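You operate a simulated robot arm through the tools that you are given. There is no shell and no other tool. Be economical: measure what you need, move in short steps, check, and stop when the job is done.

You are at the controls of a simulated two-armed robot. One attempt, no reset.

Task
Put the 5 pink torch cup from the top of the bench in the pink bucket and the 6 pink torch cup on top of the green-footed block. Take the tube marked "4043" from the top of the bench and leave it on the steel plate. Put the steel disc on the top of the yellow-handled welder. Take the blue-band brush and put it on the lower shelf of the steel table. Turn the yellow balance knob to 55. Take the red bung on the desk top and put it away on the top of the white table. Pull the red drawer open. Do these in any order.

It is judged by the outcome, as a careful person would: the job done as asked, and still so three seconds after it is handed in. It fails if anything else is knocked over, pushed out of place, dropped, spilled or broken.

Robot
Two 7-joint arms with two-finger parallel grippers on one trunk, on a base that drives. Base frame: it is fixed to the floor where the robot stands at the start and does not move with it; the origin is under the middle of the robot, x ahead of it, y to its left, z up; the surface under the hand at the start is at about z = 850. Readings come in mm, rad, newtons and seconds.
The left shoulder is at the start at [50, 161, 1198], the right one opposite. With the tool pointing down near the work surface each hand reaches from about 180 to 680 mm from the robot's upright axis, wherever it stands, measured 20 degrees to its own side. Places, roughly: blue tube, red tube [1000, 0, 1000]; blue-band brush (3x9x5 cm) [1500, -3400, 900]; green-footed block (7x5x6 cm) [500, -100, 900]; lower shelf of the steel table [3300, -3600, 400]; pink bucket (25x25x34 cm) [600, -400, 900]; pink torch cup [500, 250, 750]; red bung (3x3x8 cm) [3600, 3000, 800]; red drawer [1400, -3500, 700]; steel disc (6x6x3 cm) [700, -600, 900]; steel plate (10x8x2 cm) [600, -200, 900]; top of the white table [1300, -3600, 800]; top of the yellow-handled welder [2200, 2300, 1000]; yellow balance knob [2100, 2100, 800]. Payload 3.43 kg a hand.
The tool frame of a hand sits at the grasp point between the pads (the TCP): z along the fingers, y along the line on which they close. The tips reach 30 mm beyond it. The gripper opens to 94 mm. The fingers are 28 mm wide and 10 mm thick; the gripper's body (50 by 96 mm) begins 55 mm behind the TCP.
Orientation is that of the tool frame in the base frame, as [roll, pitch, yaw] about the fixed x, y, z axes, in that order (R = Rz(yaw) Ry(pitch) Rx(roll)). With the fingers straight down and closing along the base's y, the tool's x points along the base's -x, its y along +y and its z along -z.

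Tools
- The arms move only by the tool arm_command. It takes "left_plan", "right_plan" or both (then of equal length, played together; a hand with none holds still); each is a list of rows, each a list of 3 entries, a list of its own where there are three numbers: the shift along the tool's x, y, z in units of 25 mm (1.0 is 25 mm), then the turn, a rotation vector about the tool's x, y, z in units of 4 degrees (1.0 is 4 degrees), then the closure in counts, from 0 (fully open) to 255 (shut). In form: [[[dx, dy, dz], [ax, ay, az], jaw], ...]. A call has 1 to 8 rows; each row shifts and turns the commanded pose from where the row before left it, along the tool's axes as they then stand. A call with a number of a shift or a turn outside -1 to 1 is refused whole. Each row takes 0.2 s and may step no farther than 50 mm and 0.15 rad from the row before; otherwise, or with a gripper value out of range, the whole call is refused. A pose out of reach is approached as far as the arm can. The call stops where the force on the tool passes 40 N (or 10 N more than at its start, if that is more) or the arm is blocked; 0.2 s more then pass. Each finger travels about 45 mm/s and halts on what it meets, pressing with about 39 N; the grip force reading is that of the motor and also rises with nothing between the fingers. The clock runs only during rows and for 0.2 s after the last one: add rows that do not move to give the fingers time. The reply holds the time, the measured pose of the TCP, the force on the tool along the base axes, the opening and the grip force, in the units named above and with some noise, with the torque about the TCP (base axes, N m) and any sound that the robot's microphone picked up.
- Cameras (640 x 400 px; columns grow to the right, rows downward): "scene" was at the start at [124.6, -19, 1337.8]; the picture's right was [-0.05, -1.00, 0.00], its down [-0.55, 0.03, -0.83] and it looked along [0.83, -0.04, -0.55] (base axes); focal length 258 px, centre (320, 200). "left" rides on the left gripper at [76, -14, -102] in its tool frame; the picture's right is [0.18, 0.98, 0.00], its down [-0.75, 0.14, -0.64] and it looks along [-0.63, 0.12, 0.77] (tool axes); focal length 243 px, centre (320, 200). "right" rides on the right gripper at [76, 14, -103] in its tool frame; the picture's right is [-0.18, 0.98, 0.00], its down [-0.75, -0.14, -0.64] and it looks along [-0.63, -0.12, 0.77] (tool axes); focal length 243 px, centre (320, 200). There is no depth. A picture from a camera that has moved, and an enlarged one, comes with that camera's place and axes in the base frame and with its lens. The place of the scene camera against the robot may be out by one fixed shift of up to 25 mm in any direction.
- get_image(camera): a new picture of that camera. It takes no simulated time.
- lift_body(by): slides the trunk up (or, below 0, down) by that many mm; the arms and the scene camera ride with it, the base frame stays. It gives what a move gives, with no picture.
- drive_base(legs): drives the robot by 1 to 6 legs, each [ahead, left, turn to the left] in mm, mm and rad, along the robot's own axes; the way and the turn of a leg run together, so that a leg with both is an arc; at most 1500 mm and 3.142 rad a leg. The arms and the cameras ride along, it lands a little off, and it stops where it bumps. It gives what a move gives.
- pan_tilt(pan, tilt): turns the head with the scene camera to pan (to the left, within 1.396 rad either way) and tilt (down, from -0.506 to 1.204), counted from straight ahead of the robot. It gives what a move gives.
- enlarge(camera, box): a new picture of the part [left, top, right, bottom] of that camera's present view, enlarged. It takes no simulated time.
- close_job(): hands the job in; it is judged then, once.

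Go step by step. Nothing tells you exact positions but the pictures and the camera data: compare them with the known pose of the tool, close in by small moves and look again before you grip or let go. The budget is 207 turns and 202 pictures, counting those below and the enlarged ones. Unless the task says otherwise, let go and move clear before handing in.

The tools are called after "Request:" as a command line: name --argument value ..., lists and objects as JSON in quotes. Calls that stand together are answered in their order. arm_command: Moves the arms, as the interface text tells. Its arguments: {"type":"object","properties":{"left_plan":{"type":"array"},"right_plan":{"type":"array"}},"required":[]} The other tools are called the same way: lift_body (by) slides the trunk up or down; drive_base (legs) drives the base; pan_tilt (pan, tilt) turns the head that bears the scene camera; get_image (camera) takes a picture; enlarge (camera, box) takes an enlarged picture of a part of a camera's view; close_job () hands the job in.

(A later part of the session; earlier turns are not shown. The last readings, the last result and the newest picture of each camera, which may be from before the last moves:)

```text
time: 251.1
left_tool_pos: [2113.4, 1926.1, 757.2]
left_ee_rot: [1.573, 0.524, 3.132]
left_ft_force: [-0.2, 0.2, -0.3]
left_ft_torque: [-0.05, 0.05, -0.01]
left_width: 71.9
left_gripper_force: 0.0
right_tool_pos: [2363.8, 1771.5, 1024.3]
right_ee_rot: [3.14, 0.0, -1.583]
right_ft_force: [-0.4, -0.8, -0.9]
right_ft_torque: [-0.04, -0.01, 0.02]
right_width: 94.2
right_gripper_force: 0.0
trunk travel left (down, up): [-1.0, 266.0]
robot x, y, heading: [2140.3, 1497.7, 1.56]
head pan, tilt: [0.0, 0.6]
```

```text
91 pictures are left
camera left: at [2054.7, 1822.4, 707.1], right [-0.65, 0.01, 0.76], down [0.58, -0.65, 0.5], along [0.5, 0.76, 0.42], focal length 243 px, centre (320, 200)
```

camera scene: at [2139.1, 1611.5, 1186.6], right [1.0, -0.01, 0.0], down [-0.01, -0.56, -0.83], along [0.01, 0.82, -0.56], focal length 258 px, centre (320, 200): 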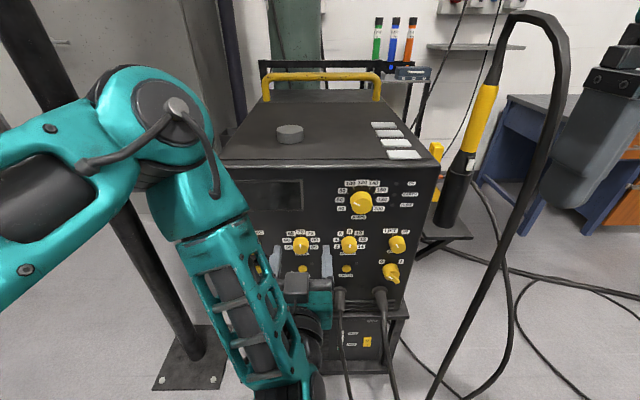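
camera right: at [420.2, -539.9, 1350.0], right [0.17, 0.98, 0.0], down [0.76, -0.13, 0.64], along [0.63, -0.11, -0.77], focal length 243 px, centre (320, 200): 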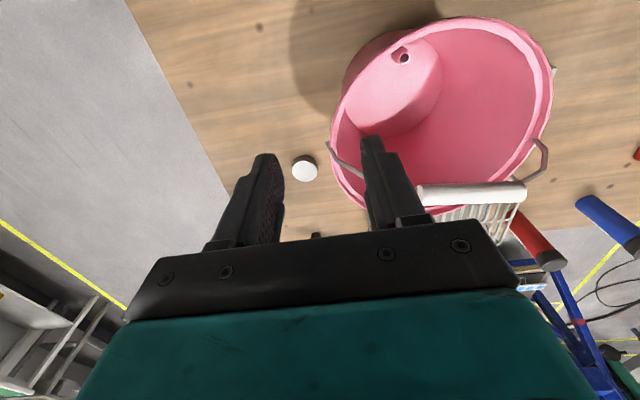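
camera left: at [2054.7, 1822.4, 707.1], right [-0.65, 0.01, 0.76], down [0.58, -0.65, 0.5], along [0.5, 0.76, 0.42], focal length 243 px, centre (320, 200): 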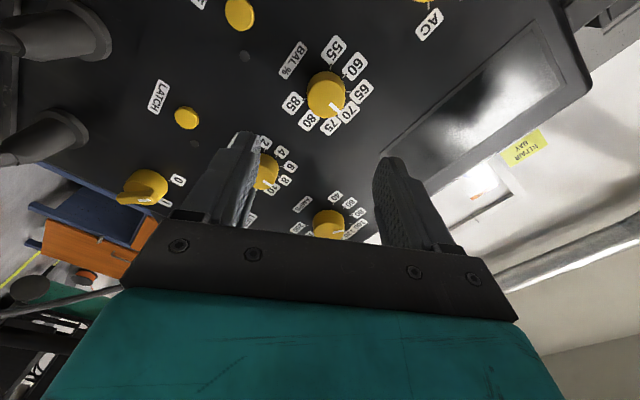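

Knob confirmed at (2106,2053,756). I align, set the opening to ~54 mm and advance part-way.

Request:
arm_command --left_plan '[[[0.26, 0.1, 0.4], [0, 0, 0], 109], [[0, 0, 0.8], [0, 0, 0], 109], [[0, 0, 0.8], [0, 0, 0], 109], [[0, 0, 0.8], [0, 0, 0], 109], [[0, 0, 0.4], [0, 0, 0], 109], [[0, 0, 0], [0, 0, 0], 109]]'

Request:
get_image --camera "left"

Request:
enlarge --camera "left" --box '[220, 60, 420, 220]'

```text
time: 252.5
left_tool_pos: [2127.2, 1999.1, 772.3]
left_ee_rot: [1.577, 0.523, 3.137]
left_ft_force: [-1.1, 0.1, -0.4]
left_ft_torque: [0.01, 0.01, -0.01]
left_width: 54.0
left_gripper_force: 0.1
left hand out of reach, approached as far as the arm can: row 1, 2, 3, 4
right_tool_pos: [2362.9, 1772.6, 1024.6]
right_ee_rot: [3.141, -0.001, -1.583]
right_ft_force: [-0.1, -0.4, 0.2]
right_ft_torque: [-0.03, 0.04, -0.03]
right_width: 94.1
right_gripper_force: 0.0
trunk travel left (down, up): [-1.0, 266.0]
robot x, y, heading: [2141.5, 1501.4, 1.559]
head pan, tilt: [0.0, 0.6]
```

```text
90 pictures are left
camera left: at [2068.5, 1895.9, 722.2], right [-0.65, 0.01, 0.76], down [0.58, -0.64, 0.5], along [0.49, 0.77, 0.41], focal length 243 px, centre (320, 200)
```

left: 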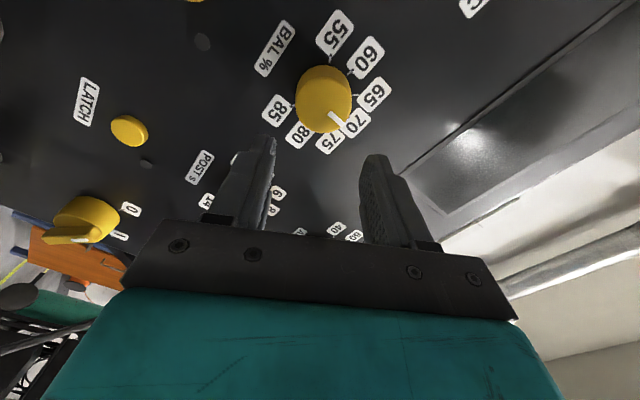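

```text
2.50 times, centred on (320, 140) of left
camera zoom: at [2068.5, 1895.9, 722.2], right [-0.65, 0.01, 0.76], down [0.58, -0.64, 0.5], along [0.49, 0.77, 0.41], focal length 606 px, centre (320, 350)
```

zoom: 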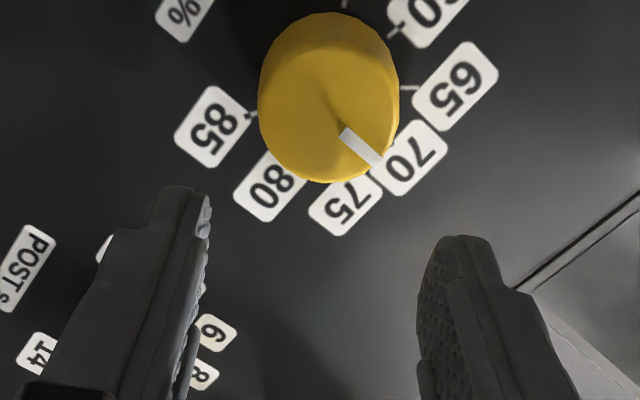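

The arm is cramped with the knob in front of the robot's middle. I retract, move the hand left 220 mm, then drive the robot right 200 mm.

Request:
arm_command --left_plan '[[[0, 0, -1], [0, 0, 0], 109], [[0, 0, -1], [0, 0, 0], 109], [[0, 0, -1], [0, 0, 0], 109], [[0.95, 0.55, 0], [0, 0, 0], 109], [[0.95, 0.55, 0], [0, 0, 0], 109], [[0.95, 0.55, 0], [0, 0, 0], 109], [[0.95, 0.55, 0], [0, 0, 0], 109], [[0.95, 0.55, 0], [0, 0, 0], 109]]' --right_plan '[[[0, 0, 0], [0, 0, 0], 0], [[0, 1, 0], [0, 0, 0], 0], [[0, 1, 0], [0, 0, 0], 0], [[0, 1, 0], [0, 0, 0], 0], [[0, 1, 0], [0, 0, 0], 0], [[0, 0, 0], [0, 0, 0], 0], [[0, 0, 0], [0, 0, 0], 0], [[0, 0, 0], [0, 0, 0], 0]]'

Request:
arm_command --left_plan '[[[0.95, 0.55, 0], [0, 0, 0], 109], [[0.95, 0.55, 0], [0, 0, 0], 109], [[0.95, 0.55, 0], [0, 0, 0], 109], [[0, 0, 0], [0, 0, 0], 109]]'

Request:
drive_base --legs '[[0, -200, 0]]'

Request:
get_image --camera "left"

Request:
get_image --camera "scene"

```text
time: 254.3
left_tool_pos: [2060.3, 1916.7, 822.7]
left_ee_rot: [1.578, 0.524, 3.138]
left_ft_force: [-0.2, -0.3, 0.1]
left_ft_torque: [0.0, -0.02, -0.01]
left_width: 54.1
left_gripper_force: 0.2
left hand out of reach, approached as far as the arm can: row 5, 6, 7, 8
right_tool_pos: [2264.2, 1772.9, 1023.0]
right_ee_rot: [-3.141, -0.001, -1.584]
right_ft_force: [-0.7, 0.0, 0.6]
right_ft_torque: [-0.02, -0.02, 0.04]
right_width: 94.3
right_gripper_force: 0.0
trunk travel left (down, up): [-1.0, 266.0]
robot x, y, heading: [2139.5, 1497.3, 1.557]
head pan, tilt: [0.0, 0.6]
```

```text
time: 255.3
left_tool_pos: [2037.4, 1904.4, 858.8]
left_ee_rot: [1.576, 0.524, 3.138]
left_ft_force: [0.6, 0.5, -0.1]
left_ft_torque: [-0.01, 0.03, 0.03]
left_width: 54.0
left_gripper_force: 0.1
left hand out of reach, approached as far as the arm can: row 1, 2, 3
right_tool_pos: [2263.3, 1772.3, 1022.6]
right_ee_rot: [3.14, 0.002, -1.585]
right_ft_force: [-0.7, 0.0, 0.6]
right_ft_torque: [-0.03, 0.02, 0.01]
right_width: 94.2
right_gripper_force: 0.2
trunk travel left (down, up): [-1.0, 266.0]
robot x, y, heading: [2141.5, 1494.6, 1.56]
head pan, tilt: [0.0, 0.6]
```

```text
time: 257.7
left_tool_pos: [2241.7, 1900.8, 858.5]
left_ee_rot: [1.579, 0.525, 3.13]
left_ft_force: [-0.2, 0.2, 0.0]
left_ft_torque: [-0.01, -0.02, 0.01]
left_width: 53.9
left_gripper_force: 0.0
right_tool_pos: [2468.7, 1769.8, 1022.6]
right_ee_rot: [3.141, 0.0, -1.589]
right_ft_force: [-0.4, -0.1, 0.6]
right_ft_torque: [-0.05, 0.01, 0.01]
right_width: 94.3
right_gripper_force: 0.2
trunk travel left (down, up): [-1.0, 266.0]
robot x, y, heading: [2342.6, 1496.7, 1.553]
head pan, tilt: [0.0, 0.6]
```

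```text
88 pictures are left
camera left: at [2182.1, 1799.4, 808.1], right [-0.65, 0.01, 0.76], down [0.57, -0.65, 0.5], along [0.5, 0.76, 0.41], focal length 243 px, centre (320, 200)
```

left: 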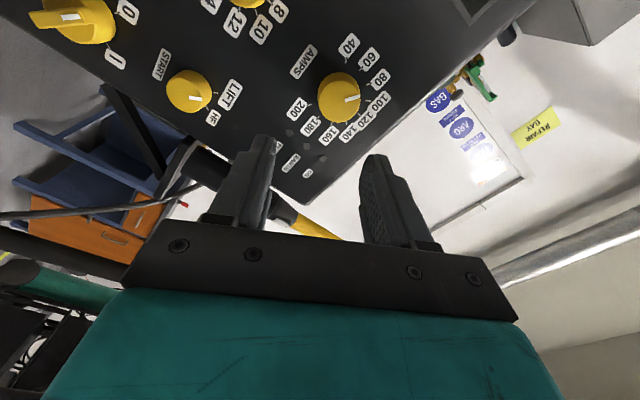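

```text
87 pictures are left
camera scene: at [2342.8, 1608.1, 1112.6], right [1.0, -0.02, 0.0], down [-0.01, -0.56, -0.83], along [0.02, 0.82, -0.56], focal length 258 px, centre (320, 200)
```

scene: 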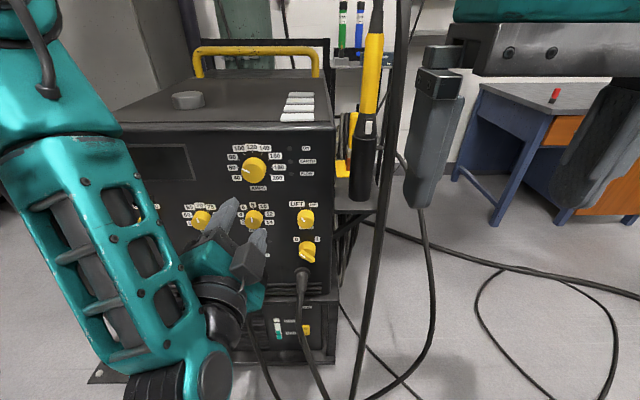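

Reaching inward actually suits this arm; I drive left 350 mm instead so the knob lies to the right of the left shoulder.

Request:
drive_base --legs '[[0, 350, 0]]'

Request:
arm_command --left_plan '[[[0, 0, 0], [0, 0, 0], 109]]'

Request:
get_image --camera "scene"

```text
time: 261.4
left_tool_pos: [1896.7, 1909.5, 858.0]
left_ee_rot: [1.579, 0.523, 3.126]
left_ft_force: [-0.5, 0.0, 0.7]
left_ft_torque: [0.0, -0.04, 0.03]
left_width: 53.7
left_gripper_force: 0.2
right_tool_pos: [2123.8, 1775.8, 1024.4]
right_ee_rot: [-3.141, -0.001, -1.597]
right_ft_force: [0.7, -0.8, -0.1]
right_ft_torque: [0.0, -0.01, 0.01]
right_width: 93.8
right_gripper_force: 0.0
trunk travel left (down, up): [-1.0, 266.0]
robot x, y, heading: [1998.3, 1501.1, 1.546]
head pan, tilt: [0.0, 0.6]
```

```text
time: 261.8
left_tool_pos: [1897.9, 1909.8, 857.8]
left_ee_rot: [1.577, 0.522, 3.125]
left_ft_force: [0.4, -0.7, -1.1]
left_ft_torque: [-0.02, 0.01, 0.05]
left_width: 53.8
left_gripper_force: 0.1
right_tool_pos: [2122.7, 1776.1, 1023.4]
right_ee_rot: [3.141, -0.001, -1.595]
right_ft_force: [0.6, -0.2, 0.4]
right_ft_torque: [-0.05, -0.01, -0.01]
right_width: 93.8
right_gripper_force: 0.1
trunk travel left (down, up): [-1.0, 266.0]
robot x, y, heading: [1998.2, 1502.7, 1.546]
head pan, tilt: [0.0, 0.6]
```

```text
86 pictures are left
camera scene: at [1996.6, 1615.8, 1112.6], right [1.0, -0.02, 0.0], down [-0.01, -0.56, -0.83], along [0.02, 0.82, -0.56], focal length 258 px, centre (320, 200)
```

scene: 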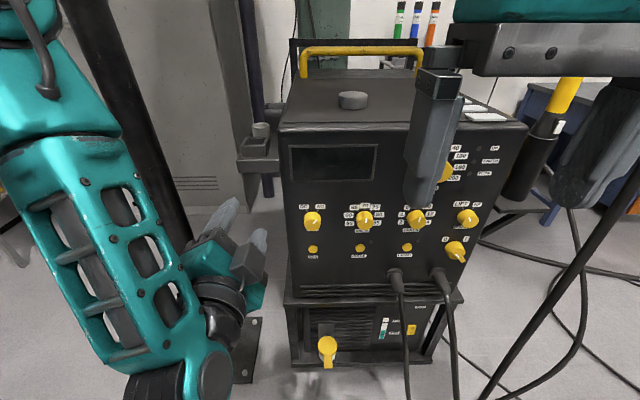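

Request:
arm_command --left_plan '[[[0, 0, 0], [0, 0, 0], 109], [[-0.65, -0.96, 0], [0, 0, 0], 109], [[-0.65, -0.96, 0], [0, 0, 0], 109], [[-0.65, -0.96, 0], [0, 0, 0], 109], [[-0.65, -0.96, 0], [0, 0, 0], 109], [[-0.65, -0.96, 0], [0, 0, 0], 109], [[-0.65, -0.96, 0], [0, 0, 0], 109], [[-0.65, -0.96, 0], [0, 0, 0], 109]]' --right_plan '[[[0, -1, -1], [0, 0, 0], 0], [[0, -1, -1], [0, 0, 0], 0], [[0, -1, -1], [0, 0, 0], 0], [[0, -1, -1], [0, 0, 0], 0], [[0, 0, -1], [0, 0, 0], 0], [[0, 0, 0], [0, 0, 0], 0], [[0, 0, 0], [0, 0, 0], 0], [[0, 0, 0], [0, 0, 0], 0]]'

Request:
arm_command --left_plan '[[[-0.65, -0.96, 0.3], [0, 0, 0], 109], [[0, 0, 0], [0, 0, 0], 109]]'

Request:
get_image --camera "left"

```text
time: 263.6
left_tool_pos: [2079.2, 1905.5, 769.2]
left_ee_rot: [1.575, 0.523, 3.126]
left_ft_force: [0.2, 0.3, -0.1]
left_ft_torque: [0.01, 0.02, 0.01]
left_width: 54.0
left_gripper_force: 0.1
right_tool_pos: [2223.4, 1773.1, 1148.2]
right_ee_rot: [-3.141, 0.001, -1.594]
right_ft_force: [0.6, 0.8, -0.4]
right_ft_torque: [-0.02, -0.02, 0.04]
right_width: 94.2
right_gripper_force: 0.1
trunk travel left (down, up): [-1.0, 266.0]
robot x, y, heading: [1997.1, 1503.9, 1.546]
head pan, tilt: [0.0, 0.6]
```

```text
time: 264.2
left_tool_pos: [2103.7, 1911.6, 757.1]
left_ee_rot: [1.577, 0.524, 3.125]
left_ft_force: [-0.2, -0.1, -0.3]
left_ft_torque: [0.01, 0.01, -0.01]
left_width: 53.9
left_gripper_force: 0.2
right_tool_pos: [2223.5, 1773.0, 1148.6]
right_ee_rot: [-3.14, -0.002, -1.595]
right_ft_force: [-0.8, 0.4, 0.3]
right_ft_torque: [0.05, -0.01, -0.02]
right_width: 94.4
right_gripper_force: 0.1
trunk travel left (down, up): [-1.0, 266.0]
robot x, y, heading: [2000.9, 1504.0, 1.542]
head pan, tilt: [0.0, 0.6]
```

```text
85 pictures are left
camera left: at [2044.6, 1809.7, 706.8], right [-0.65, 0.02, 0.76], down [0.57, -0.65, 0.5], along [0.5, 0.76, 0.41], focal length 243 px, centre (320, 200)
```

left: 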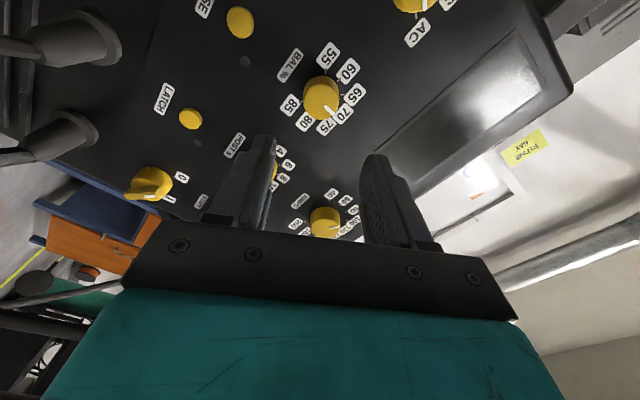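

Reachable now and well aligned. Advance toward the knob.

Request:
arm_command --left_plan '[[[0.05, -0.09, 0.8], [0, 0, 0], 109], [[0, 0, 0.8], [0, 0, 0], 109], [[0, 0, 0.8], [0, 0, 0], 109], [[0, 0, 0.8], [0, 0, 0], 109], [[0, 0, 0.6], [0, 0, 0], 109], [[0, 0, 0], [0, 0, 0], 109]]'

Request:
enlarge --camera "left" --box '[200, 60, 440, 220]'

Request:
enlarge --camera "scene" --box '[300, 170, 460, 290]'

```text
time: 265.6
left_tool_pos: [2106.7, 2008.6, 752.7]
left_ee_rot: [1.578, 0.524, 3.125]
left_ft_force: [-0.2, 0.3, -0.1]
left_ft_torque: [0.01, -0.03, 0.02]
left_width: 54.0
left_gripper_force: 0.0
right_tool_pos: [2223.0, 1773.9, 1147.9]
right_ee_rot: [-3.139, 0.0, -1.595]
right_ft_force: [0.1, -0.3, -0.1]
right_ft_torque: [0.02, -0.01, -0.02]
right_width: 94.1
right_gripper_force: 0.0
trunk travel left (down, up): [-1.0, 266.0]
robot x, y, heading: [2000.2, 1504.8, 1.547]
head pan, tilt: [0.0, 0.6]
```

```text
2.50 times, centred on (320, 140) of left
camera zoom: at [2047.7, 1905.9, 703.0], right [-0.65, 0.02, 0.76], down [0.57, -0.65, 0.5], along [0.5, 0.76, 0.41], focal length 606 px, centre (320, 350)
```

zoom: 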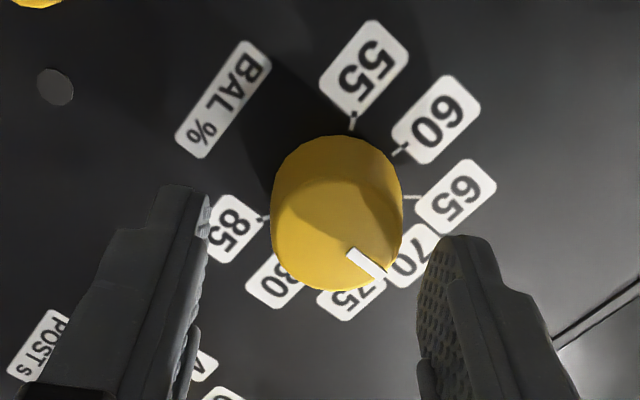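

```text
3.33 times, centred on (380, 230) of scene
camera zoom: at [1996.5, 1615.8, 1112.6], right [1.0, -0.02, 0.0], down [-0.01, -0.56, -0.83], along [0.02, 0.82, -0.56], focal length 862 px, centre (120, 100)
```

zoom: 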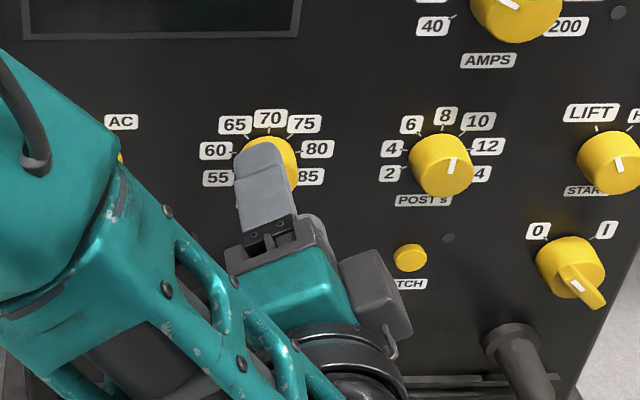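

Request:
arm_command --left_plan '[[[-0.03, 0.07, 0.6], [0, 0, 0], 109], [[0, 0, 0.5], [0, 0, 0], 109], [[0, 0, 0], [0, 0, 0], 109]]'

Request:
enlarge --camera "left" --box '[200, 60, 440, 220]'

```text
time: 266.4
left_tool_pos: [2107.7, 2035.7, 755.5]
left_ee_rot: [1.577, 0.524, 3.125]
left_ft_force: [-0.5, -3.6, 0.2]
left_ft_torque: [0.07, -0.04, 0.11]
left_width: 53.8
left_gripper_force: 0.4
right_tool_pos: [2224.3, 1773.6, 1147.4]
right_ee_rot: [-3.14, 0.0, -1.596]
right_ft_force: [0.3, 0.7, -0.6]
right_ft_torque: [-0.01, 0.03, 0.01]
right_width: 94.1
right_gripper_force: 0.1
trunk travel left (down, up): [-1.0, 266.0]
robot x, y, heading: [1997.1, 1503.3, 1.546]
head pan, tilt: [0.0, 0.6]
```

```text
2.50 times, centred on (320, 140) of left
camera zoom: at [2047.8, 1932.6, 705.4], right [-0.65, 0.02, 0.76], down [0.57, -0.65, 0.5], along [0.5, 0.76, 0.41], focal length 606 px, centre (320, 350)
```

zoom: 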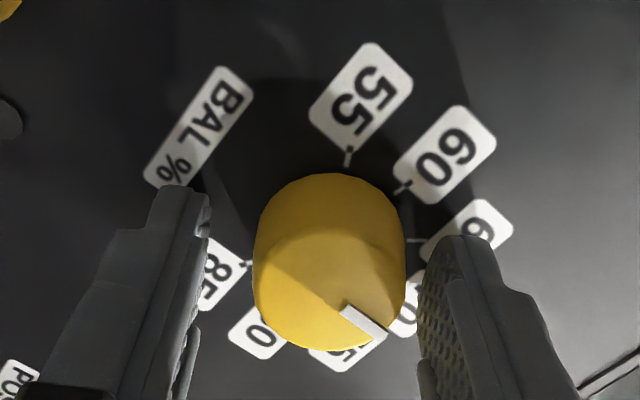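

Tips just touch the panel. Back off 2 mm and close on the knob.

Request:
arm_command --left_plan '[[[0, 0, -0.1], [0, 0, 0], 109], [[0, 0, 0], [0, 0, 0], 150], [[0, 0, 0], [0, 0, 0], 255], [[0, 0, 0], [0, 0, 0], 255], [[0, 0, 0], [0, 0, 0], 255]]'

Request:
arm_command --left_plan '[[[0, 0, 0], [0, 0, -1], 255], [[0, 0, 0], [0, 0, -1], 255], [[0, 0, 0], [0, 0, -1], 255], [[0, 0, 0], [0, 0, -1], 255], [[0, 0, 0], [0, 0, -1], 255], [[0, 0, 0], [0, 0, -1], 255], [[0, 0, 0], [0, 0, -1], 255], [[0, 0, 0], [0, 0, -1], 255]]'

Request:
enlarge --camera "left" --box '[200, 60, 440, 220]'

```text
time: 267.6
left_tool_pos: [2106.9, 2032.0, 756.1]
left_ee_rot: [1.575, 0.526, 3.126]
left_ft_force: [-3.7, -0.1, 7.8]
left_ft_torque: [0.17, 0.01, 0.3]
left_width: 35.3
left_gripper_force: 45.3
right_tool_pos: [2222.0, 1774.2, 1149.9]
right_ee_rot: [-3.141, 0.001, -1.594]
right_ft_force: [-0.1, 1.1, 0.0]
right_ft_torque: [0.01, -0.02, -0.02]
right_width: 93.8
right_gripper_force: 0.2
trunk travel left (down, up): [-1.0, 266.0]
robot x, y, heading: [1997.5, 1502.8, 1.546]
head pan, tilt: [0.0, 0.6]
```

```text
time: 269.4
left_tool_pos: [2105.4, 2032.7, 756.8]
left_ee_rot: [1.572, 1.085, 3.125]
left_ft_force: [-11.2, -0.1, 14.1]
left_ft_torque: [0.86, 0.01, 0.05]
left_width: 34.9
left_gripper_force: 45.0
right_tool_pos: [2221.4, 1772.1, 1148.5]
right_ee_rot: [-3.141, 0.002, -1.596]
right_ft_force: [0.2, 0.1, -0.8]
right_ft_torque: [0.05, 0.0, 0.02]
right_width: 93.9
right_gripper_force: 0.0
trunk travel left (down, up): [-1.0, 266.0]
robot x, y, heading: [1997.6, 1498.9, 1.548]
head pan, tilt: [0.0, 0.6]
```

```text
2.50 times, centred on (320, 140) of left
camera zoom: at [2082.1, 1930.1, 683.4], right [-0.96, 0.01, 0.3], down [0.22, -0.65, 0.73], along [0.2, 0.76, 0.61], focal length 606 px, centre (320, 350)
```

zoom: 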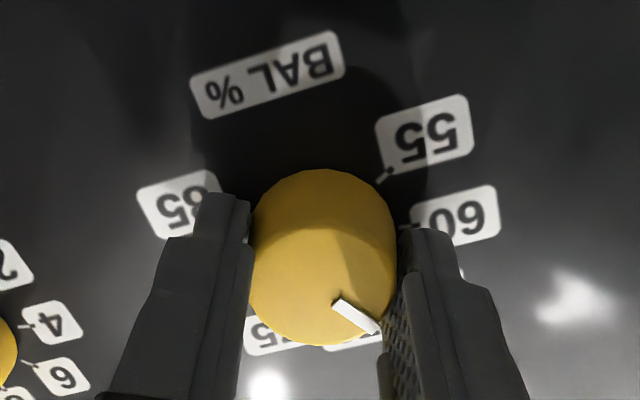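

The knob turns with the hand. I relieve the side load slightly and continue.

Request:
arm_command --left_plan '[[[-0.05, 0.1, 0], [0, 0, -1], 255], [[0, 0, 0], [0, 0, -1], 255], [[0, 0, 0], [0, 0, -1], 255], [[0, 0, 0], [0, 0, -1], 255], [[0, 0, 0], [0, 0, -1], 255], [[0, 0, 0], [0, 0, -1], 255], [[0, 0, 0], [0, 0, -1], 255], [[0, 0, 0], [0, 0, -1], 255]]'

Request:
enlarge --camera "left" --box '[200, 60, 440, 220]'

```text
time: 271.2
left_tool_pos: [2105.5, 2033.3, 757.1]
left_ee_rot: [-1.663, 1.499, -0.111]
left_ft_force: [-16.5, -5.9, -2.0]
left_ft_torque: [0.88, 0.03, 0.43]
left_width: 34.6
left_gripper_force: 44.8
right_tool_pos: [2223.1, 1772.7, 1149.0]
right_ee_rot: [3.141, 0.001, -1.595]
right_ft_force: [0.6, -0.3, -0.3]
right_ft_torque: [0.02, 0.02, -0.02]
right_width: 94.0
right_gripper_force: 0.0
trunk travel left (down, up): [-1.0, 266.0]
robot x, y, heading: [1999.3, 1500.5, 1.546]
head pan, tilt: [0.0, 0.6]
```

```text
2.50 times, centred on (320, 140) of left
camera zoom: at [2123.2, 1928.9, 683.4], right [-0.97, 0.01, -0.25], down [-0.21, -0.63, 0.75], along [-0.15, 0.77, 0.62], focal length 606 px, centre (320, 350)
```

zoom: 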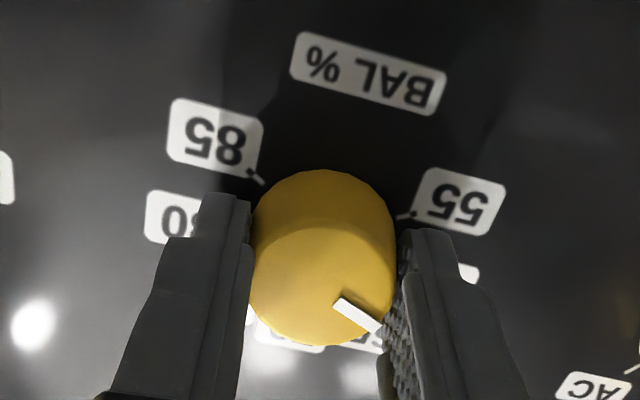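

Request:
arm_command --left_plan '[[[0, 0.1, -0.03], [0, 0, -1], 255], [[0, 0, 0], [0, 0, -1], 255], [[0, 0, 0], [0, 0, -1], 255], [[0, 0, 0], [0, 0, -1], 255], [[0, 0, 0], [0, 0, -1], 255], [[0, 0, 0], [0, 0, -1], 255], [[0, 0, 0], [0, 0, -1], 255], [[0, 0, 0], [0, 0, -1], 255]]'

Request:
enlarge --camera "left" --box '[200, 60, 440, 220]'

```text
time: 273.0
left_tool_pos: [2103.8, 2032.9, 756.7]
left_ee_rot: [-1.581, 0.942, -0.027]
left_ft_force: [-1.4, 5.4, -3.4]
left_ft_torque: [0.9, 0.01, 0.61]
left_width: 34.6
left_gripper_force: 44.9
right_tool_pos: [2222.8, 1773.4, 1147.6]
right_ee_rot: [3.14, 0.0, -1.597]
right_ft_force: [-0.3, -0.9, -0.1]
right_ft_torque: [0.03, 0.03, 0.02]
right_width: 94.3
right_gripper_force: 0.1
trunk travel left (down, up): [-1.0, 266.0]
robot x, y, heading: [1998.0, 1504.4, 1.545]
head pan, tilt: [0.0, 0.6]
```

```text
2.50 times, centred on (320, 140) of left
camera zoom: at [2158.5, 1928.1, 704.8], right [-0.69, 0.01, -0.73], down [-0.57, -0.63, 0.53], along [-0.45, 0.78, 0.44], focal length 606 px, centre (320, 350)
```

zoom: 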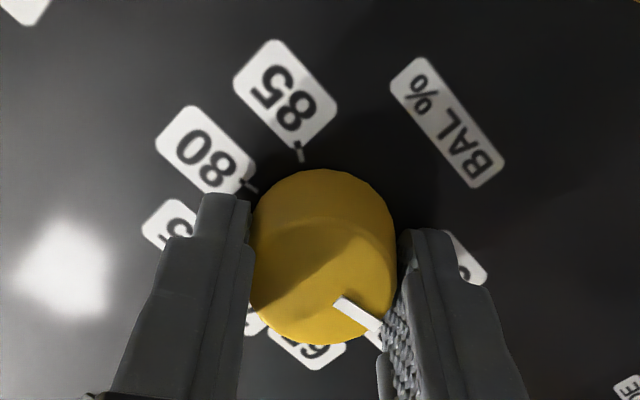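

Request:
arm_command --left_plan '[[[0, 0, 0], [0, 0, -1], 255], [[0, 0, 0], [0, 0, -1], 255], [[0, 0, 0], [0, 0, -1], 255], [[0, 0, 0], [0, 0, -1], 255], [[0, 0, 0], [0, 0, -1], 255], [[0, 0, 0], [0, 0, -1], 255], [[0, 0, 0], [0, 0, 0], 255]]'

Request:
arm_command --left_plan '[[[0, 0, 0], [0, 0, 0], 180], [[0, 0, 0], [0, 0, 0], 109], [[0, 0, 0], [0, 0, 0], 100], [[0, 0, 0], [0, 0, 0], 100], [[0, 0, -1], [0, 0, 0], 100], [[0, 0, -1], [0, 0, 0], 100], [[0, 0, -1], [0, 0, 0], 100], [[0, 0, 0], [0, 0, 0], 100]]'

Request:
get_image --camera "left"

Request:
enlarge --camera "left" --box '[220, 40, 420, 180]'

```text
time: 274.6
left_tool_pos: [2103.2, 2031.8, 756.2]
left_ee_rot: [-1.58, 0.522, -0.024]
left_ft_force: [-6.1, 0.1, -3.4]
left_ft_torque: [-0.31, 0.97, -0.16]
left_width: 34.9
left_gripper_force: 45.3
right_tool_pos: [2223.4, 1774.5, 1146.9]
right_ee_rot: [-3.142, 0.001, -1.596]
right_ft_force: [-0.4, 1.0, -1.0]
right_ft_torque: [0.02, -0.02, 0.01]
right_width: 94.0
right_gripper_force: 0.0
trunk travel left (down, up): [-1.0, 266.0]
robot x, y, heading: [2000.0, 1500.6, 1.544]
head pan, tilt: [0.0, 0.6]
```

```text
time: 276.4
left_tool_pos: [2102.9, 1956.8, 757.5]
left_ee_rot: [-1.577, 0.524, -0.022]
left_ft_force: [0.2, -0.4, -1.3]
left_ft_torque: [0.02, -0.03, -0.01]
left_width: 57.1
left_gripper_force: 0.1
right_tool_pos: [2222.5, 1773.5, 1148.5]
right_ee_rot: [3.141, 0.002, -1.596]
right_ft_force: [0.2, -0.1, 0.7]
right_ft_torque: [0.0, 0.0, 0.01]
right_width: 93.8
right_gripper_force: 0.1
trunk travel left (down, up): [-1.0, 266.0]
robot x, y, heading: [1999.7, 1499.1, 1.544]
head pan, tilt: [0.0, 0.6]
```

```text
78 pictures are left
camera left: at [2174.7, 1853.2, 732.7], right [-0.33, 0.0, -0.94], down [-0.74, -0.63, 0.26], along [-0.59, 0.78, 0.21], focal length 243 px, centre (320, 200)
```

left: 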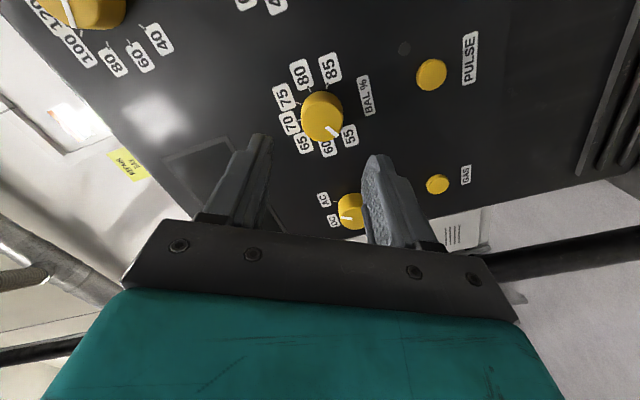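

```text
2.86 times, centred on (320, 110) of left
camera zoom: at [2174.7, 1853.2, 732.7], right [-0.33, 0.0, -0.94], down [-0.74, -0.63, 0.26], along [-0.59, 0.78, 0.21], focal length 693 px, centre (320, 457)
```

zoom: 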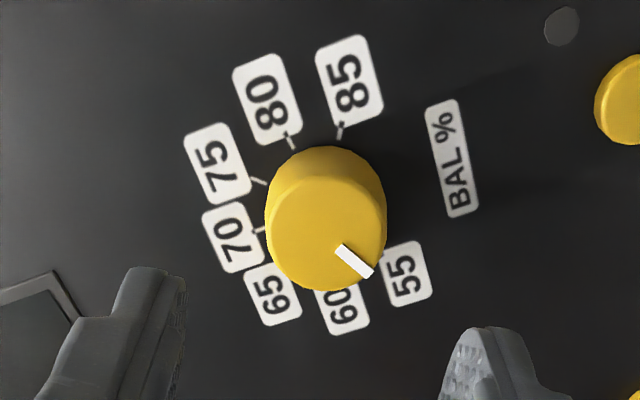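

The pointer is close to 55, perhaps a few degrees short. I take sharper views.

Request:
enlarge --camera "left" --box '[280, 75, 370, 165]'

Request:
enlarge --camera "scene" --box '[320, 190, 410, 260]'

```text
4.44 times, centred on (325, 120) of left
camera zoom: at [2174.7, 1853.2, 732.7], right [-0.33, 0.0, -0.94], down [-0.74, -0.63, 0.26], along [-0.59, 0.78, 0.21], focal length 1078 px, centre (298, 556)
```

zoom: 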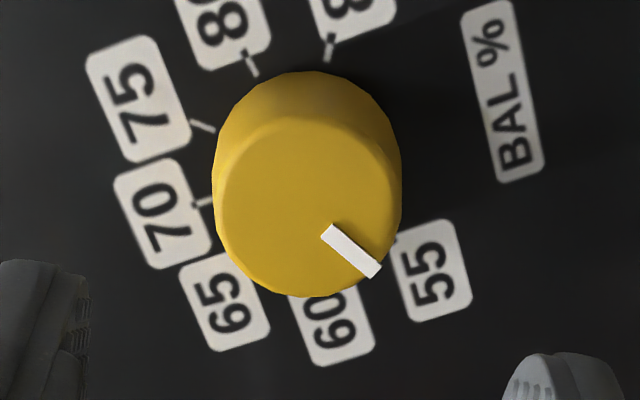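

```text
5.71 times, centred on (365, 225) of scene
camera zoom: at [1996.6, 1615.8, 1112.6], right [1.0, -0.02, 0.0], down [-0.01, -0.56, -0.83], along [0.02, 0.82, -0.56], focal length 1477 px, centre (63, 57)
```

zoom: 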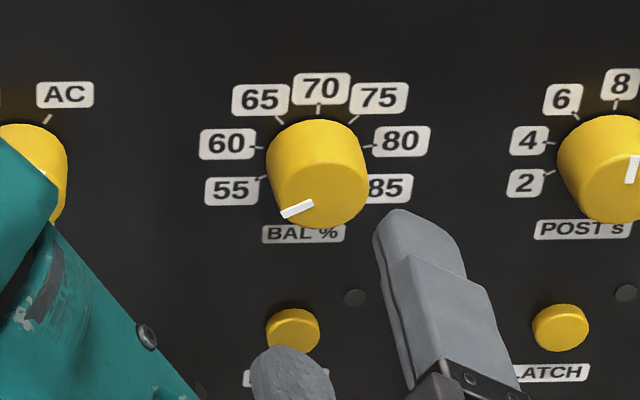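

The pointer sits at ≈113° (55 is at 120°), i.e. about 56. I re-grip and turn a bit more, allowing for ~8° finger lag.

Request:
arm_command --left_plan '[[[0, 0, 1], [0, 0, 0], 100], [[0, 0, 1], [0, 0, 0], 100], [[0, 0, 1], [0, 0, 0], 100], [[0, 0, 0], [0, 0, 0], 180], [[0, 0, 0], [0, 0, 0], 255], [[0, 0, 0], [0, 0, 0], 255], [[0, 0, 0], [0, 0, 0], 255]]'

Request:
arm_command --left_plan '[[[0, 0, 0], [0, 0, -1], 255], [[0, 0, 0], [0, 0, -1], 255], [[0, 0, 0], [0, 0, -1], 255], [[0, 0, 0], [0, 0, -0.7], 255], [[0, 0, 0], [0, 0, 0], 255]]'

Request:
enlarge --camera "scene" --box '[320, 190, 410, 260]'

```text
time: 278.0
left_tool_pos: [2102.7, 2031.9, 754.6]
left_ee_rot: [-1.582, 0.523, -0.022]
left_ft_force: [-2.7, 1.1, -4.5]
left_ft_torque: [0.06, 0.05, 0.16]
left_width: 35.5
left_gripper_force: 45.4
right_tool_pos: [2223.7, 1773.9, 1148.3]
right_ee_rot: [3.142, 0.001, -1.595]
right_ft_force: [-0.4, -0.2, 0.1]
right_ft_torque: [-0.03, 0.02, -0.03]
right_width: 94.0
right_gripper_force: 0.2
trunk travel left (down, up): [-1.0, 266.0]
robot x, y, heading: [1993.8, 1501.8, 1.545]
head pan, tilt: [0.0, 0.6]
```

```text
time: 279.2
left_tool_pos: [2102.2, 2031.5, 757.5]
left_ee_rot: [-1.58, 0.263, -0.022]
left_ft_force: [-8.3, -3.8, -8.9]
left_ft_torque: [-0.42, 0.44, 0.14]
left_width: 35.2
left_gripper_force: 45.1
right_tool_pos: [2223.1, 1773.7, 1147.5]
right_ee_rot: [3.142, 0.002, -1.596]
right_ft_force: [-0.4, 0.0, 0.0]
right_ft_torque: [0.0, 0.01, -0.02]
right_width: 93.9
right_gripper_force: 0.0
trunk travel left (down, up): [-1.0, 266.0]
robot x, y, heading: [1995.3, 1505.1, 1.546]
head pan, tilt: [0.0, 0.6]
```

```text
5.71 times, centred on (365, 225) of scene
camera zoom: at [1996.2, 1616.3, 1112.5], right [1.0, -0.02, 0.0], down [-0.01, -0.57, -0.82], along [0.02, 0.82, -0.57], focal length 1477 px, centre (63, 57)
```

zoom: 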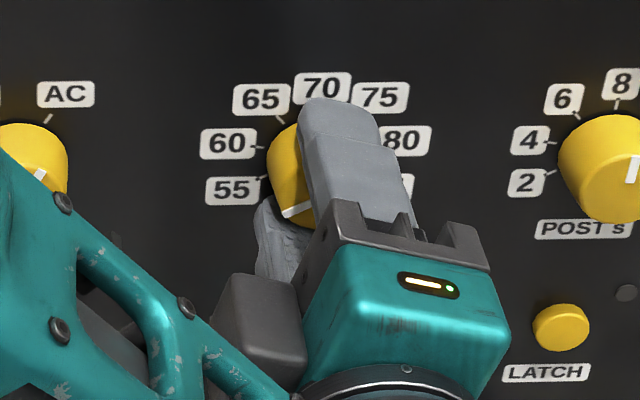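

Request:
arm_command --left_plan '[[[0, 0, 0], [0, 0, 0], 180], [[0, 0, 0], [0, 0, 0], 109], [[0, 0, 0], [0, 0, 0], 100], [[0, 0, 0], [0, 0, 0], 100], [[0, 0, -1], [0, 0, 0], 100], [[0, 0, -1], [0, 0, 0], 100], [[0, 0, -1], [0, 0, 0], 100], [[0, 0, 0], [0, 0, 0], 100]]'

Request:
enlarge --camera "scene" --box '[320, 190, 410, 260]'

Request:
enlarge --camera "left" --box '[280, 75, 370, 165]'

```text
time: 281.0
left_tool_pos: [2102.5, 1957.8, 756.9]
left_ee_rot: [-1.576, 0.267, -0.02]
left_ft_force: [-0.5, -0.3, 0.2]
left_ft_torque: [0.04, 0.0, 0.0]
left_width: 57.2
left_gripper_force: 0.0
right_tool_pos: [2222.4, 1773.4, 1148.1]
right_ee_rot: [-3.141, 0.001, -1.596]
right_ft_force: [0.2, 0.4, -0.1]
right_ft_torque: [0.0, 0.0, 0.01]
right_width: 93.8
right_gripper_force: 0.0
trunk travel left (down, up): [-1.0, 266.0]
robot x, y, heading: [1995.5, 1502.6, 1.546]
head pan, tilt: [0.0, 0.6]
```

```text
5.71 times, centred on (365, 225) of scene
camera zoom: at [1996.6, 1615.8, 1112.6], right [1.0, -0.02, 0.0], down [-0.01, -0.56, -0.83], along [0.02, 0.82, -0.56], focal length 1477 px, centre (63, 57)
```

zoom: 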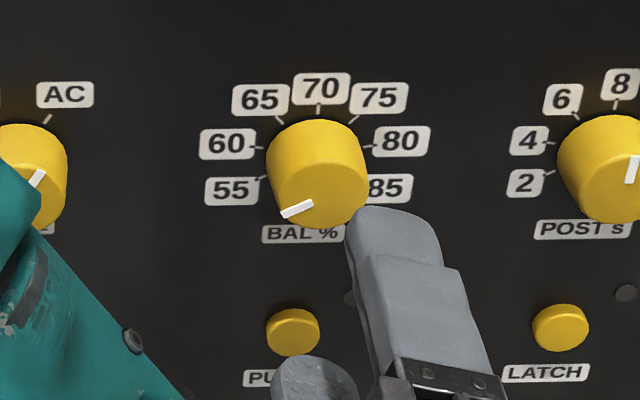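

```text
4.44 times, centred on (325, 120) of left
camera zoom: at [2178.5, 1853.1, 751.9], right [-0.08, 0.0, -1.0], down [-0.78, -0.63, 0.06], along [-0.63, 0.78, 0.05], focal length 1078 px, centre (298, 556)
```

zoom: 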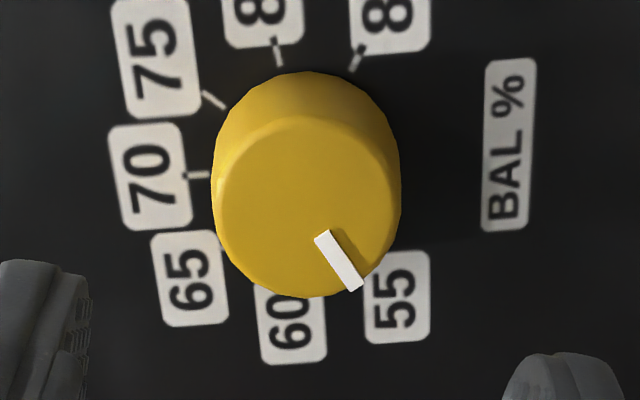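

The knob no longer moves and the torque shows it is against its end stop at the 55 mark. I retract, raise the trunk, and head toward the desk.

Request:
arm_command --left_plan '[[[0, 0, -1], [0, 0, 1], 100], [[0, 0, -1], [0, 0, 1], 100], [[0, 0, -1], [0, 0, 1], 100], [[0, 0, -1], [0, 0, 1], 100], [[0, 0, 0], [0, 0, 1], 100], [[0, 0, 0], [0, 0, 1], 100], [[0, 0, 0], [0, 0, 1], 100], [[0, 0, 0], [0, 0, 1], 100]]'

Request:
lift_body --by 200

Request:
drive_base --legs '[[0, -900, 0]]'

Request:
pan_tilt --pan -0.4 --tilt 0.5

Request:
get_image --camera "scene"

```text
time: 282.8
left_tool_pos: [2101.7, 1904.4, 758.2]
left_ee_rot: [-1.579, 0.826, -0.026]
left_ft_force: [0.2, 0.0, -0.2]
left_ft_torque: [-0.01, 0.05, -0.02]
left_width: 57.4
left_gripper_force: 0.1
left hand out of reach, approached as far as the arm can: row 3, 4
right_tool_pos: [2223.4, 1773.5, 1147.7]
right_ee_rot: [-3.141, 0.0, -1.596]
right_ft_force: [-1.1, -0.5, -0.2]
right_ft_torque: [0.02, -0.01, 0.04]
right_width: 94.3
right_gripper_force: 0.0
trunk travel left (down, up): [-1.0, 266.0]
robot x, y, heading: [1998.6, 1502.2, 1.545]
head pan, tilt: [0.0, 0.6]
```

```text
time: 284.9
left_tool_pos: [2101.7, 1903.9, 957.8]
left_ee_rot: [-1.581, 0.825, -0.027]
left_ft_force: [0.3, 0.2, 0.8]
left_ft_torque: [0.0, -0.02, 0.01]
left_width: 57.1
left_gripper_force: 0.0
right_tool_pos: [2223.4, 1772.2, 1347.6]
right_ee_rot: [-3.141, -0.001, -1.595]
right_ft_force: [-0.1, 0.8, 0.6]
right_ft_torque: [0.0, -0.01, -0.04]
right_width: 94.2
right_gripper_force: 0.1
trunk travel left (down, up): [-201.0, 66.0]
robot x, y, heading: [1998.7, 1504.2, 1.542]
head pan, tilt: [0.0, 0.6]
```

```text
time: 293.1
left_tool_pos: [2992.4, 1877.6, 958.4]
left_ee_rot: [-1.58, 0.824, -0.035]
left_ft_force: [-0.4, -0.5, -0.6]
left_ft_torque: [0.01, -0.02, 0.01]
left_width: 56.9
left_gripper_force: 0.0
right_tool_pos: [3111.5, 1745.3, 1347.0]
right_ee_rot: [3.142, -0.001, -1.604]
right_ft_force: [0.4, -0.6, 0.3]
right_ft_torque: [0.0, 0.01, -0.03]
right_width: 94.1
right_gripper_force: 0.1
trunk travel left (down, up): [-201.0, 66.0]
robot x, y, heading: [2882.1, 1478.2, 1.536]
head pan, tilt: [0.0, 0.6]
```

```text
time: 293.9
left_tool_pos: [2990.7, 1878.6, 956.9]
left_ee_rot: [-1.58, 0.825, -0.035]
left_ft_force: [-0.2, 0.2, -0.7]
left_ft_torque: [0.04, 0.01, 0.02]
left_width: 57.1
left_gripper_force: 0.0
right_tool_pos: [3111.7, 1745.8, 1347.9]
right_ee_rot: [3.141, 0.001, -1.604]
right_ft_force: [-0.3, 0.2, -0.1]
right_ft_torque: [0.03, -0.01, -0.01]
right_width: 94.0
right_gripper_force: 0.0
trunk travel left (down, up): [-201.0, 66.0]
robot x, y, heading: [2880.1, 1478.8, 1.535]
head pan, tilt: [-0.4, 0.499]
```

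```text
71 pictures are left
camera scene: at [2919.0, 1584.2, 1321.7], right [0.91, -0.42, 0.0], down [-0.2, -0.43, -0.88], along [0.37, 0.8, -0.48], focal length 258 px, centre (320, 200)
```

scene: 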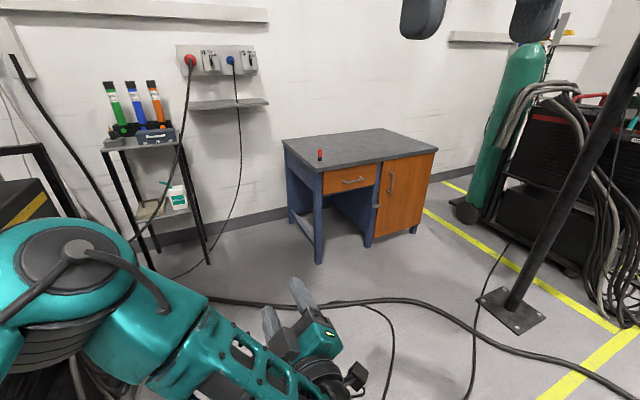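

The red bung is on the desk near its left front corner (≈3530,2903). I move the left hand aside and up, then approach with heading ≈65°.

Request:
arm_command --left_plan '[[[-0.73, -0.68, 0], [0, 0, 1], 100], [[-0.9, 0.5, 0], [0, 0, 1], 100], [[-0.9, 0.5, 0], [0, 0, 1], 100], [[-0.9, 0.5, 0], [0, 0, 1], 100], [[-0.8, 0.7, 0], [0, 0, 1], 100], [[-0.8, 0.7, 0], [0, 0, 1], 100], [[-0.7, 0.8, 0], [0, 0, 1], 100], [[-0.7, 0.8, 0], [0, 0, 1], 100]]'

Request:
drive_base --legs '[[0, 0, -0.4], [650, 0, 0]]'

Request:
pan_tilt --pan -0.1 --tilt 0.7

Request:
get_image --camera "scene"

```text
time: 295.7
left_tool_pos: [2825.9, 1881.5, 1058.8]
left_ee_rot: [-1.609, 1.383, -0.067]
left_ft_force: [0.0, -0.2, 0.8]
left_ft_torque: [-0.03, 0.01, -0.01]
left_width: 57.2
left_gripper_force: 0.0
right_tool_pos: [3111.2, 1744.8, 1347.6]
right_ee_rot: [-3.142, -0.001, -1.603]
right_ft_force: [-0.1, 0.0, -0.8]
right_ft_torque: [0.04, 0.01, 0.02]
right_width: 93.9
right_gripper_force: 0.1
trunk travel left (down, up): [-201.0, 66.0]
robot x, y, heading: [2886.0, 1473.9, 1.539]
head pan, tilt: [-0.4, 0.499]
```

```text
time: 300.6
left_tool_pos: [3258.2, 2460.7, 1058.6]
left_ee_rot: [-1.608, 1.383, -0.46]
left_ft_force: [-0.1, 1.0, -0.5]
left_ft_torque: [0.01, -0.01, 0.03]
left_width: 57.1
left_gripper_force: 0.0
right_tool_pos: [3468.7, 2224.3, 1346.9]
right_ee_rot: [-3.139, 0.0, -1.999]
right_ft_force: [0.5, 0.1, -0.4]
right_ft_torque: [0.03, -0.02, 0.01]
right_width: 93.6
right_gripper_force: 0.0
trunk travel left (down, up): [-201.0, 66.0]
robot x, y, heading: [3160.2, 2060.6, 1.14]
head pan, tilt: [-0.4, 0.499]
```

```text
time: 301.4
left_tool_pos: [3259.0, 2461.3, 1058.2]
left_ee_rot: [-1.607, 1.382, -0.457]
left_ft_force: [0.0, -0.5, -0.1]
left_ft_torque: [0.05, 0.0, 0.04]
left_width: 57.1
left_gripper_force: 0.0
right_tool_pos: [3468.6, 2224.3, 1347.7]
right_ee_rot: [3.141, -0.001, -1.997]
right_ft_force: [-0.7, -0.2, 0.2]
right_ft_torque: [0.0, 0.0, -0.03]
right_width: 93.9
right_gripper_force: 0.0
trunk travel left (down, up): [-201.0, 66.0]
robot x, y, heading: [3159.3, 2063.3, 1.144]
head pan, tilt: [-0.099, 0.7]
```

```text
70 pictures are left
camera scene: at [3210.5, 2159.3, 1304.0], right [0.86, -0.5, 0.0], down [-0.32, -0.56, -0.77], along [0.39, 0.66, -0.64], focal length 258 px, centre (320, 200)
```

scene: 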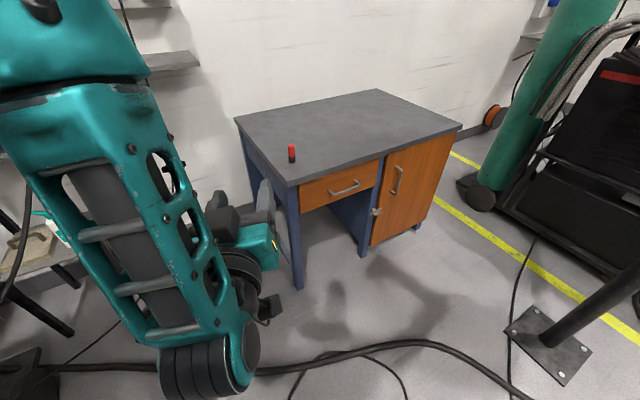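

Bung base ≈ (3575,2975) at z≈765. I move the left hand further left, tilt the right hand 24°, and advance 290 mm.

Request:
arm_command --left_plan '[[[0, 1, 0], [0, 0, 0], 100], [[0, 1, 0], [0, 0, 0], 100], [[0, 1, 0], [0, 0, 0], 100], [[0, 1, 0], [0, 0, 0], 100], [[0, 1, 0], [0, 0, 0], 100], [[0, 1, 0], [0, 0, 0], 100]]' --right_plan '[[[0, 0, 1], [0, -1, 0], 0], [[0, 0, 1], [0, -1, 0], 0], [[0, 0, 1], [0, -1, 0], 0], [[0, 0, 1], [0, -1, 0], 0], [[0, 0, 1], [0, -1, 0], 0], [[0, 0, 1], [0, -1, 0], 0]]'

Request:
drive_base --legs '[[290, 0, 0]]'

Request:
get_image --camera "right"

Request:
get_image --camera "scene"

```text
time: 302.8
left_tool_pos: [3216.3, 2478.3, 1064.8]
left_ee_rot: [-1.611, 1.384, -0.459]
left_ft_force: [-0.4, -0.3, -0.5]
left_ft_torque: [-0.01, -0.02, -0.02]
left_width: 57.2
left_gripper_force: 0.2
left hand out of reach, approached as far as the arm can: row 2, 3, 4, 5, 6
right_tool_pos: [3480.7, 2249.1, 1200.6]
right_ee_rot: [3.14, 0.422, -2.0]
right_ft_force: [-0.2, 0.2, 0.3]
right_ft_torque: [-0.01, 0.02, -0.01]
right_width: 94.2
right_gripper_force: 0.1
trunk travel left (down, up): [-201.0, 66.0]
robot x, y, heading: [3156.7, 2063.9, 1.138]
head pan, tilt: [-0.099, 0.7]
```

```text
time: 304.8
left_tool_pos: [3335.1, 2742.7, 1063.4]
left_ee_rot: [-1.612, 1.382, -0.461]
left_ft_force: [0.0, -0.3, 0.0]
left_ft_torque: [0.02, -0.02, 0.01]
left_width: 57.2
left_gripper_force: 0.1
right_tool_pos: [3601.0, 2514.1, 1200.3]
right_ee_rot: [3.141, 0.419, -1.996]
right_ft_force: [-0.4, 0.3, 0.0]
right_ft_torque: [-0.05, 0.01, -0.01]
right_width: 94.1
right_gripper_force: 0.1
trunk travel left (down, up): [-201.0, 66.0]
robot x, y, heading: [3275.7, 2328.4, 1.144]
head pan, tilt: [-0.099, 0.7]
```

```text
69 pictures are left
camera right: at [3543.0, 2419.4, 1263.1], right [-0.83, 0.56, 0.08], down [0.31, 0.33, 0.89], along [0.47, 0.76, -0.44], focal length 243 px, centre (320, 200)
```

right: 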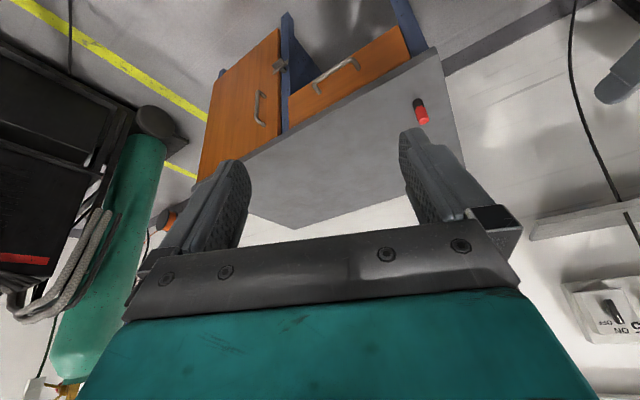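

```text
68 pictures are left
camera scene: at [3330.4, 2423.8, 1303.9], right [0.87, -0.5, 0.0], down [-0.32, -0.56, -0.76], along [0.38, 0.66, -0.64], focal length 258 px, centre (320, 200)
```

scene: 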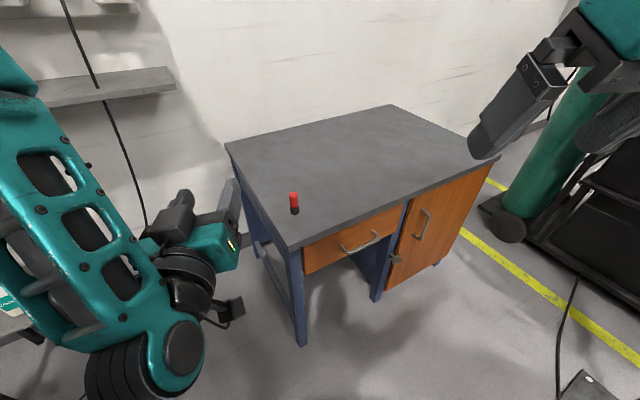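

Bung ≈ (3555,2972). I turn 0.2 rad left and advance 60 mm so it falls in the right arm's good zone, then reach over.

Request:
drive_base --legs '[[0, 0, 0.2], [60, 0, 0]]'

Request:
arm_command --right_plan '[[[-1, 0.3, 0], [0, 0, 0], 0], [[-1, 0.3, 0], [0, 0, 0], 0], [[-1, 0.3, 0], [0, 0, 0], 0], [[-1, 0.3, 0], [0, 0, 0], 0], [[-1, 0.3, 0], [0, 0, 0], 0], [[-1, 0.3, 0], [0, 0, 0], 0], [[-1, 0.3, 0], [0, 0, 0], 0], [[-1, 0.3, 0], [0, 0, 0], 0]]'

Request:
get_image --camera "right"

```text
time: 306.5
left_tool_pos: [3265.5, 2804.3, 1063.8]
left_ee_rot: [-1.615, 1.382, -0.262]
left_ft_force: [-0.1, 0.5, -0.4]
left_ft_torque: [0.0, -0.02, -0.02]
left_width: 57.1
left_gripper_force: 0.1
right_tool_pos: [3570.5, 2633.6, 1199.8]
right_ee_rot: [-3.14, 0.42, -1.797]
right_ft_force: [0.2, 0.5, 0.0]
right_ft_torque: [-0.03, -0.03, 0.03]
right_width: 93.9
right_gripper_force: 0.1
trunk travel left (down, up): [-201.0, 66.0]
robot x, y, heading: [3289.4, 2387.9, 1.343]
head pan, tilt: [-0.099, 0.7]
```

```text
time: 308.3
left_tool_pos: [3265.4, 2803.6, 1064.6]
left_ee_rot: [-1.612, 1.382, -0.26]
left_ft_force: [-0.5, 0.5, -0.5]
left_ft_torque: [0.03, -0.01, 0.0]
left_width: 57.1
left_gripper_force: 0.1
right_tool_pos: [3552.4, 2825.5, 1279.7]
right_ee_rot: [3.142, 0.418, -1.795]
right_ft_force: [-0.3, -0.3, 0.7]
right_ft_torque: [0.0, -0.05, -0.01]
right_width: 93.8
right_gripper_force: 0.0
trunk travel left (down, up): [-201.0, 66.0]
robot x, y, heading: [3286.6, 2387.6, 1.344]
head pan, tilt: [-0.099, 0.7]
```

```text
67 pictures are left
camera right: at [3515.0, 2720.7, 1343.2], right [-0.92, 0.38, 0.07], down [0.23, 0.38, 0.89], along [0.31, 0.84, -0.44], focal length 243 px, centre (320, 200)
```

right: 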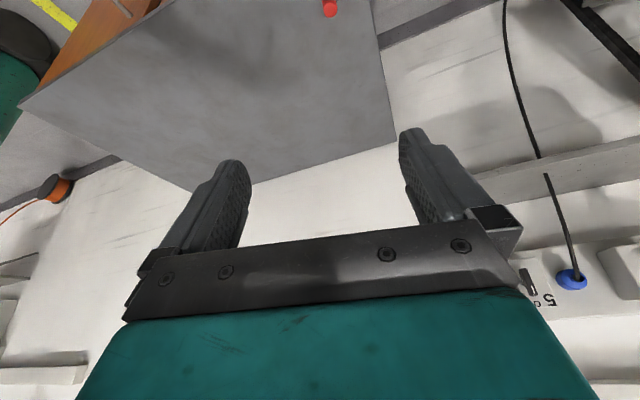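

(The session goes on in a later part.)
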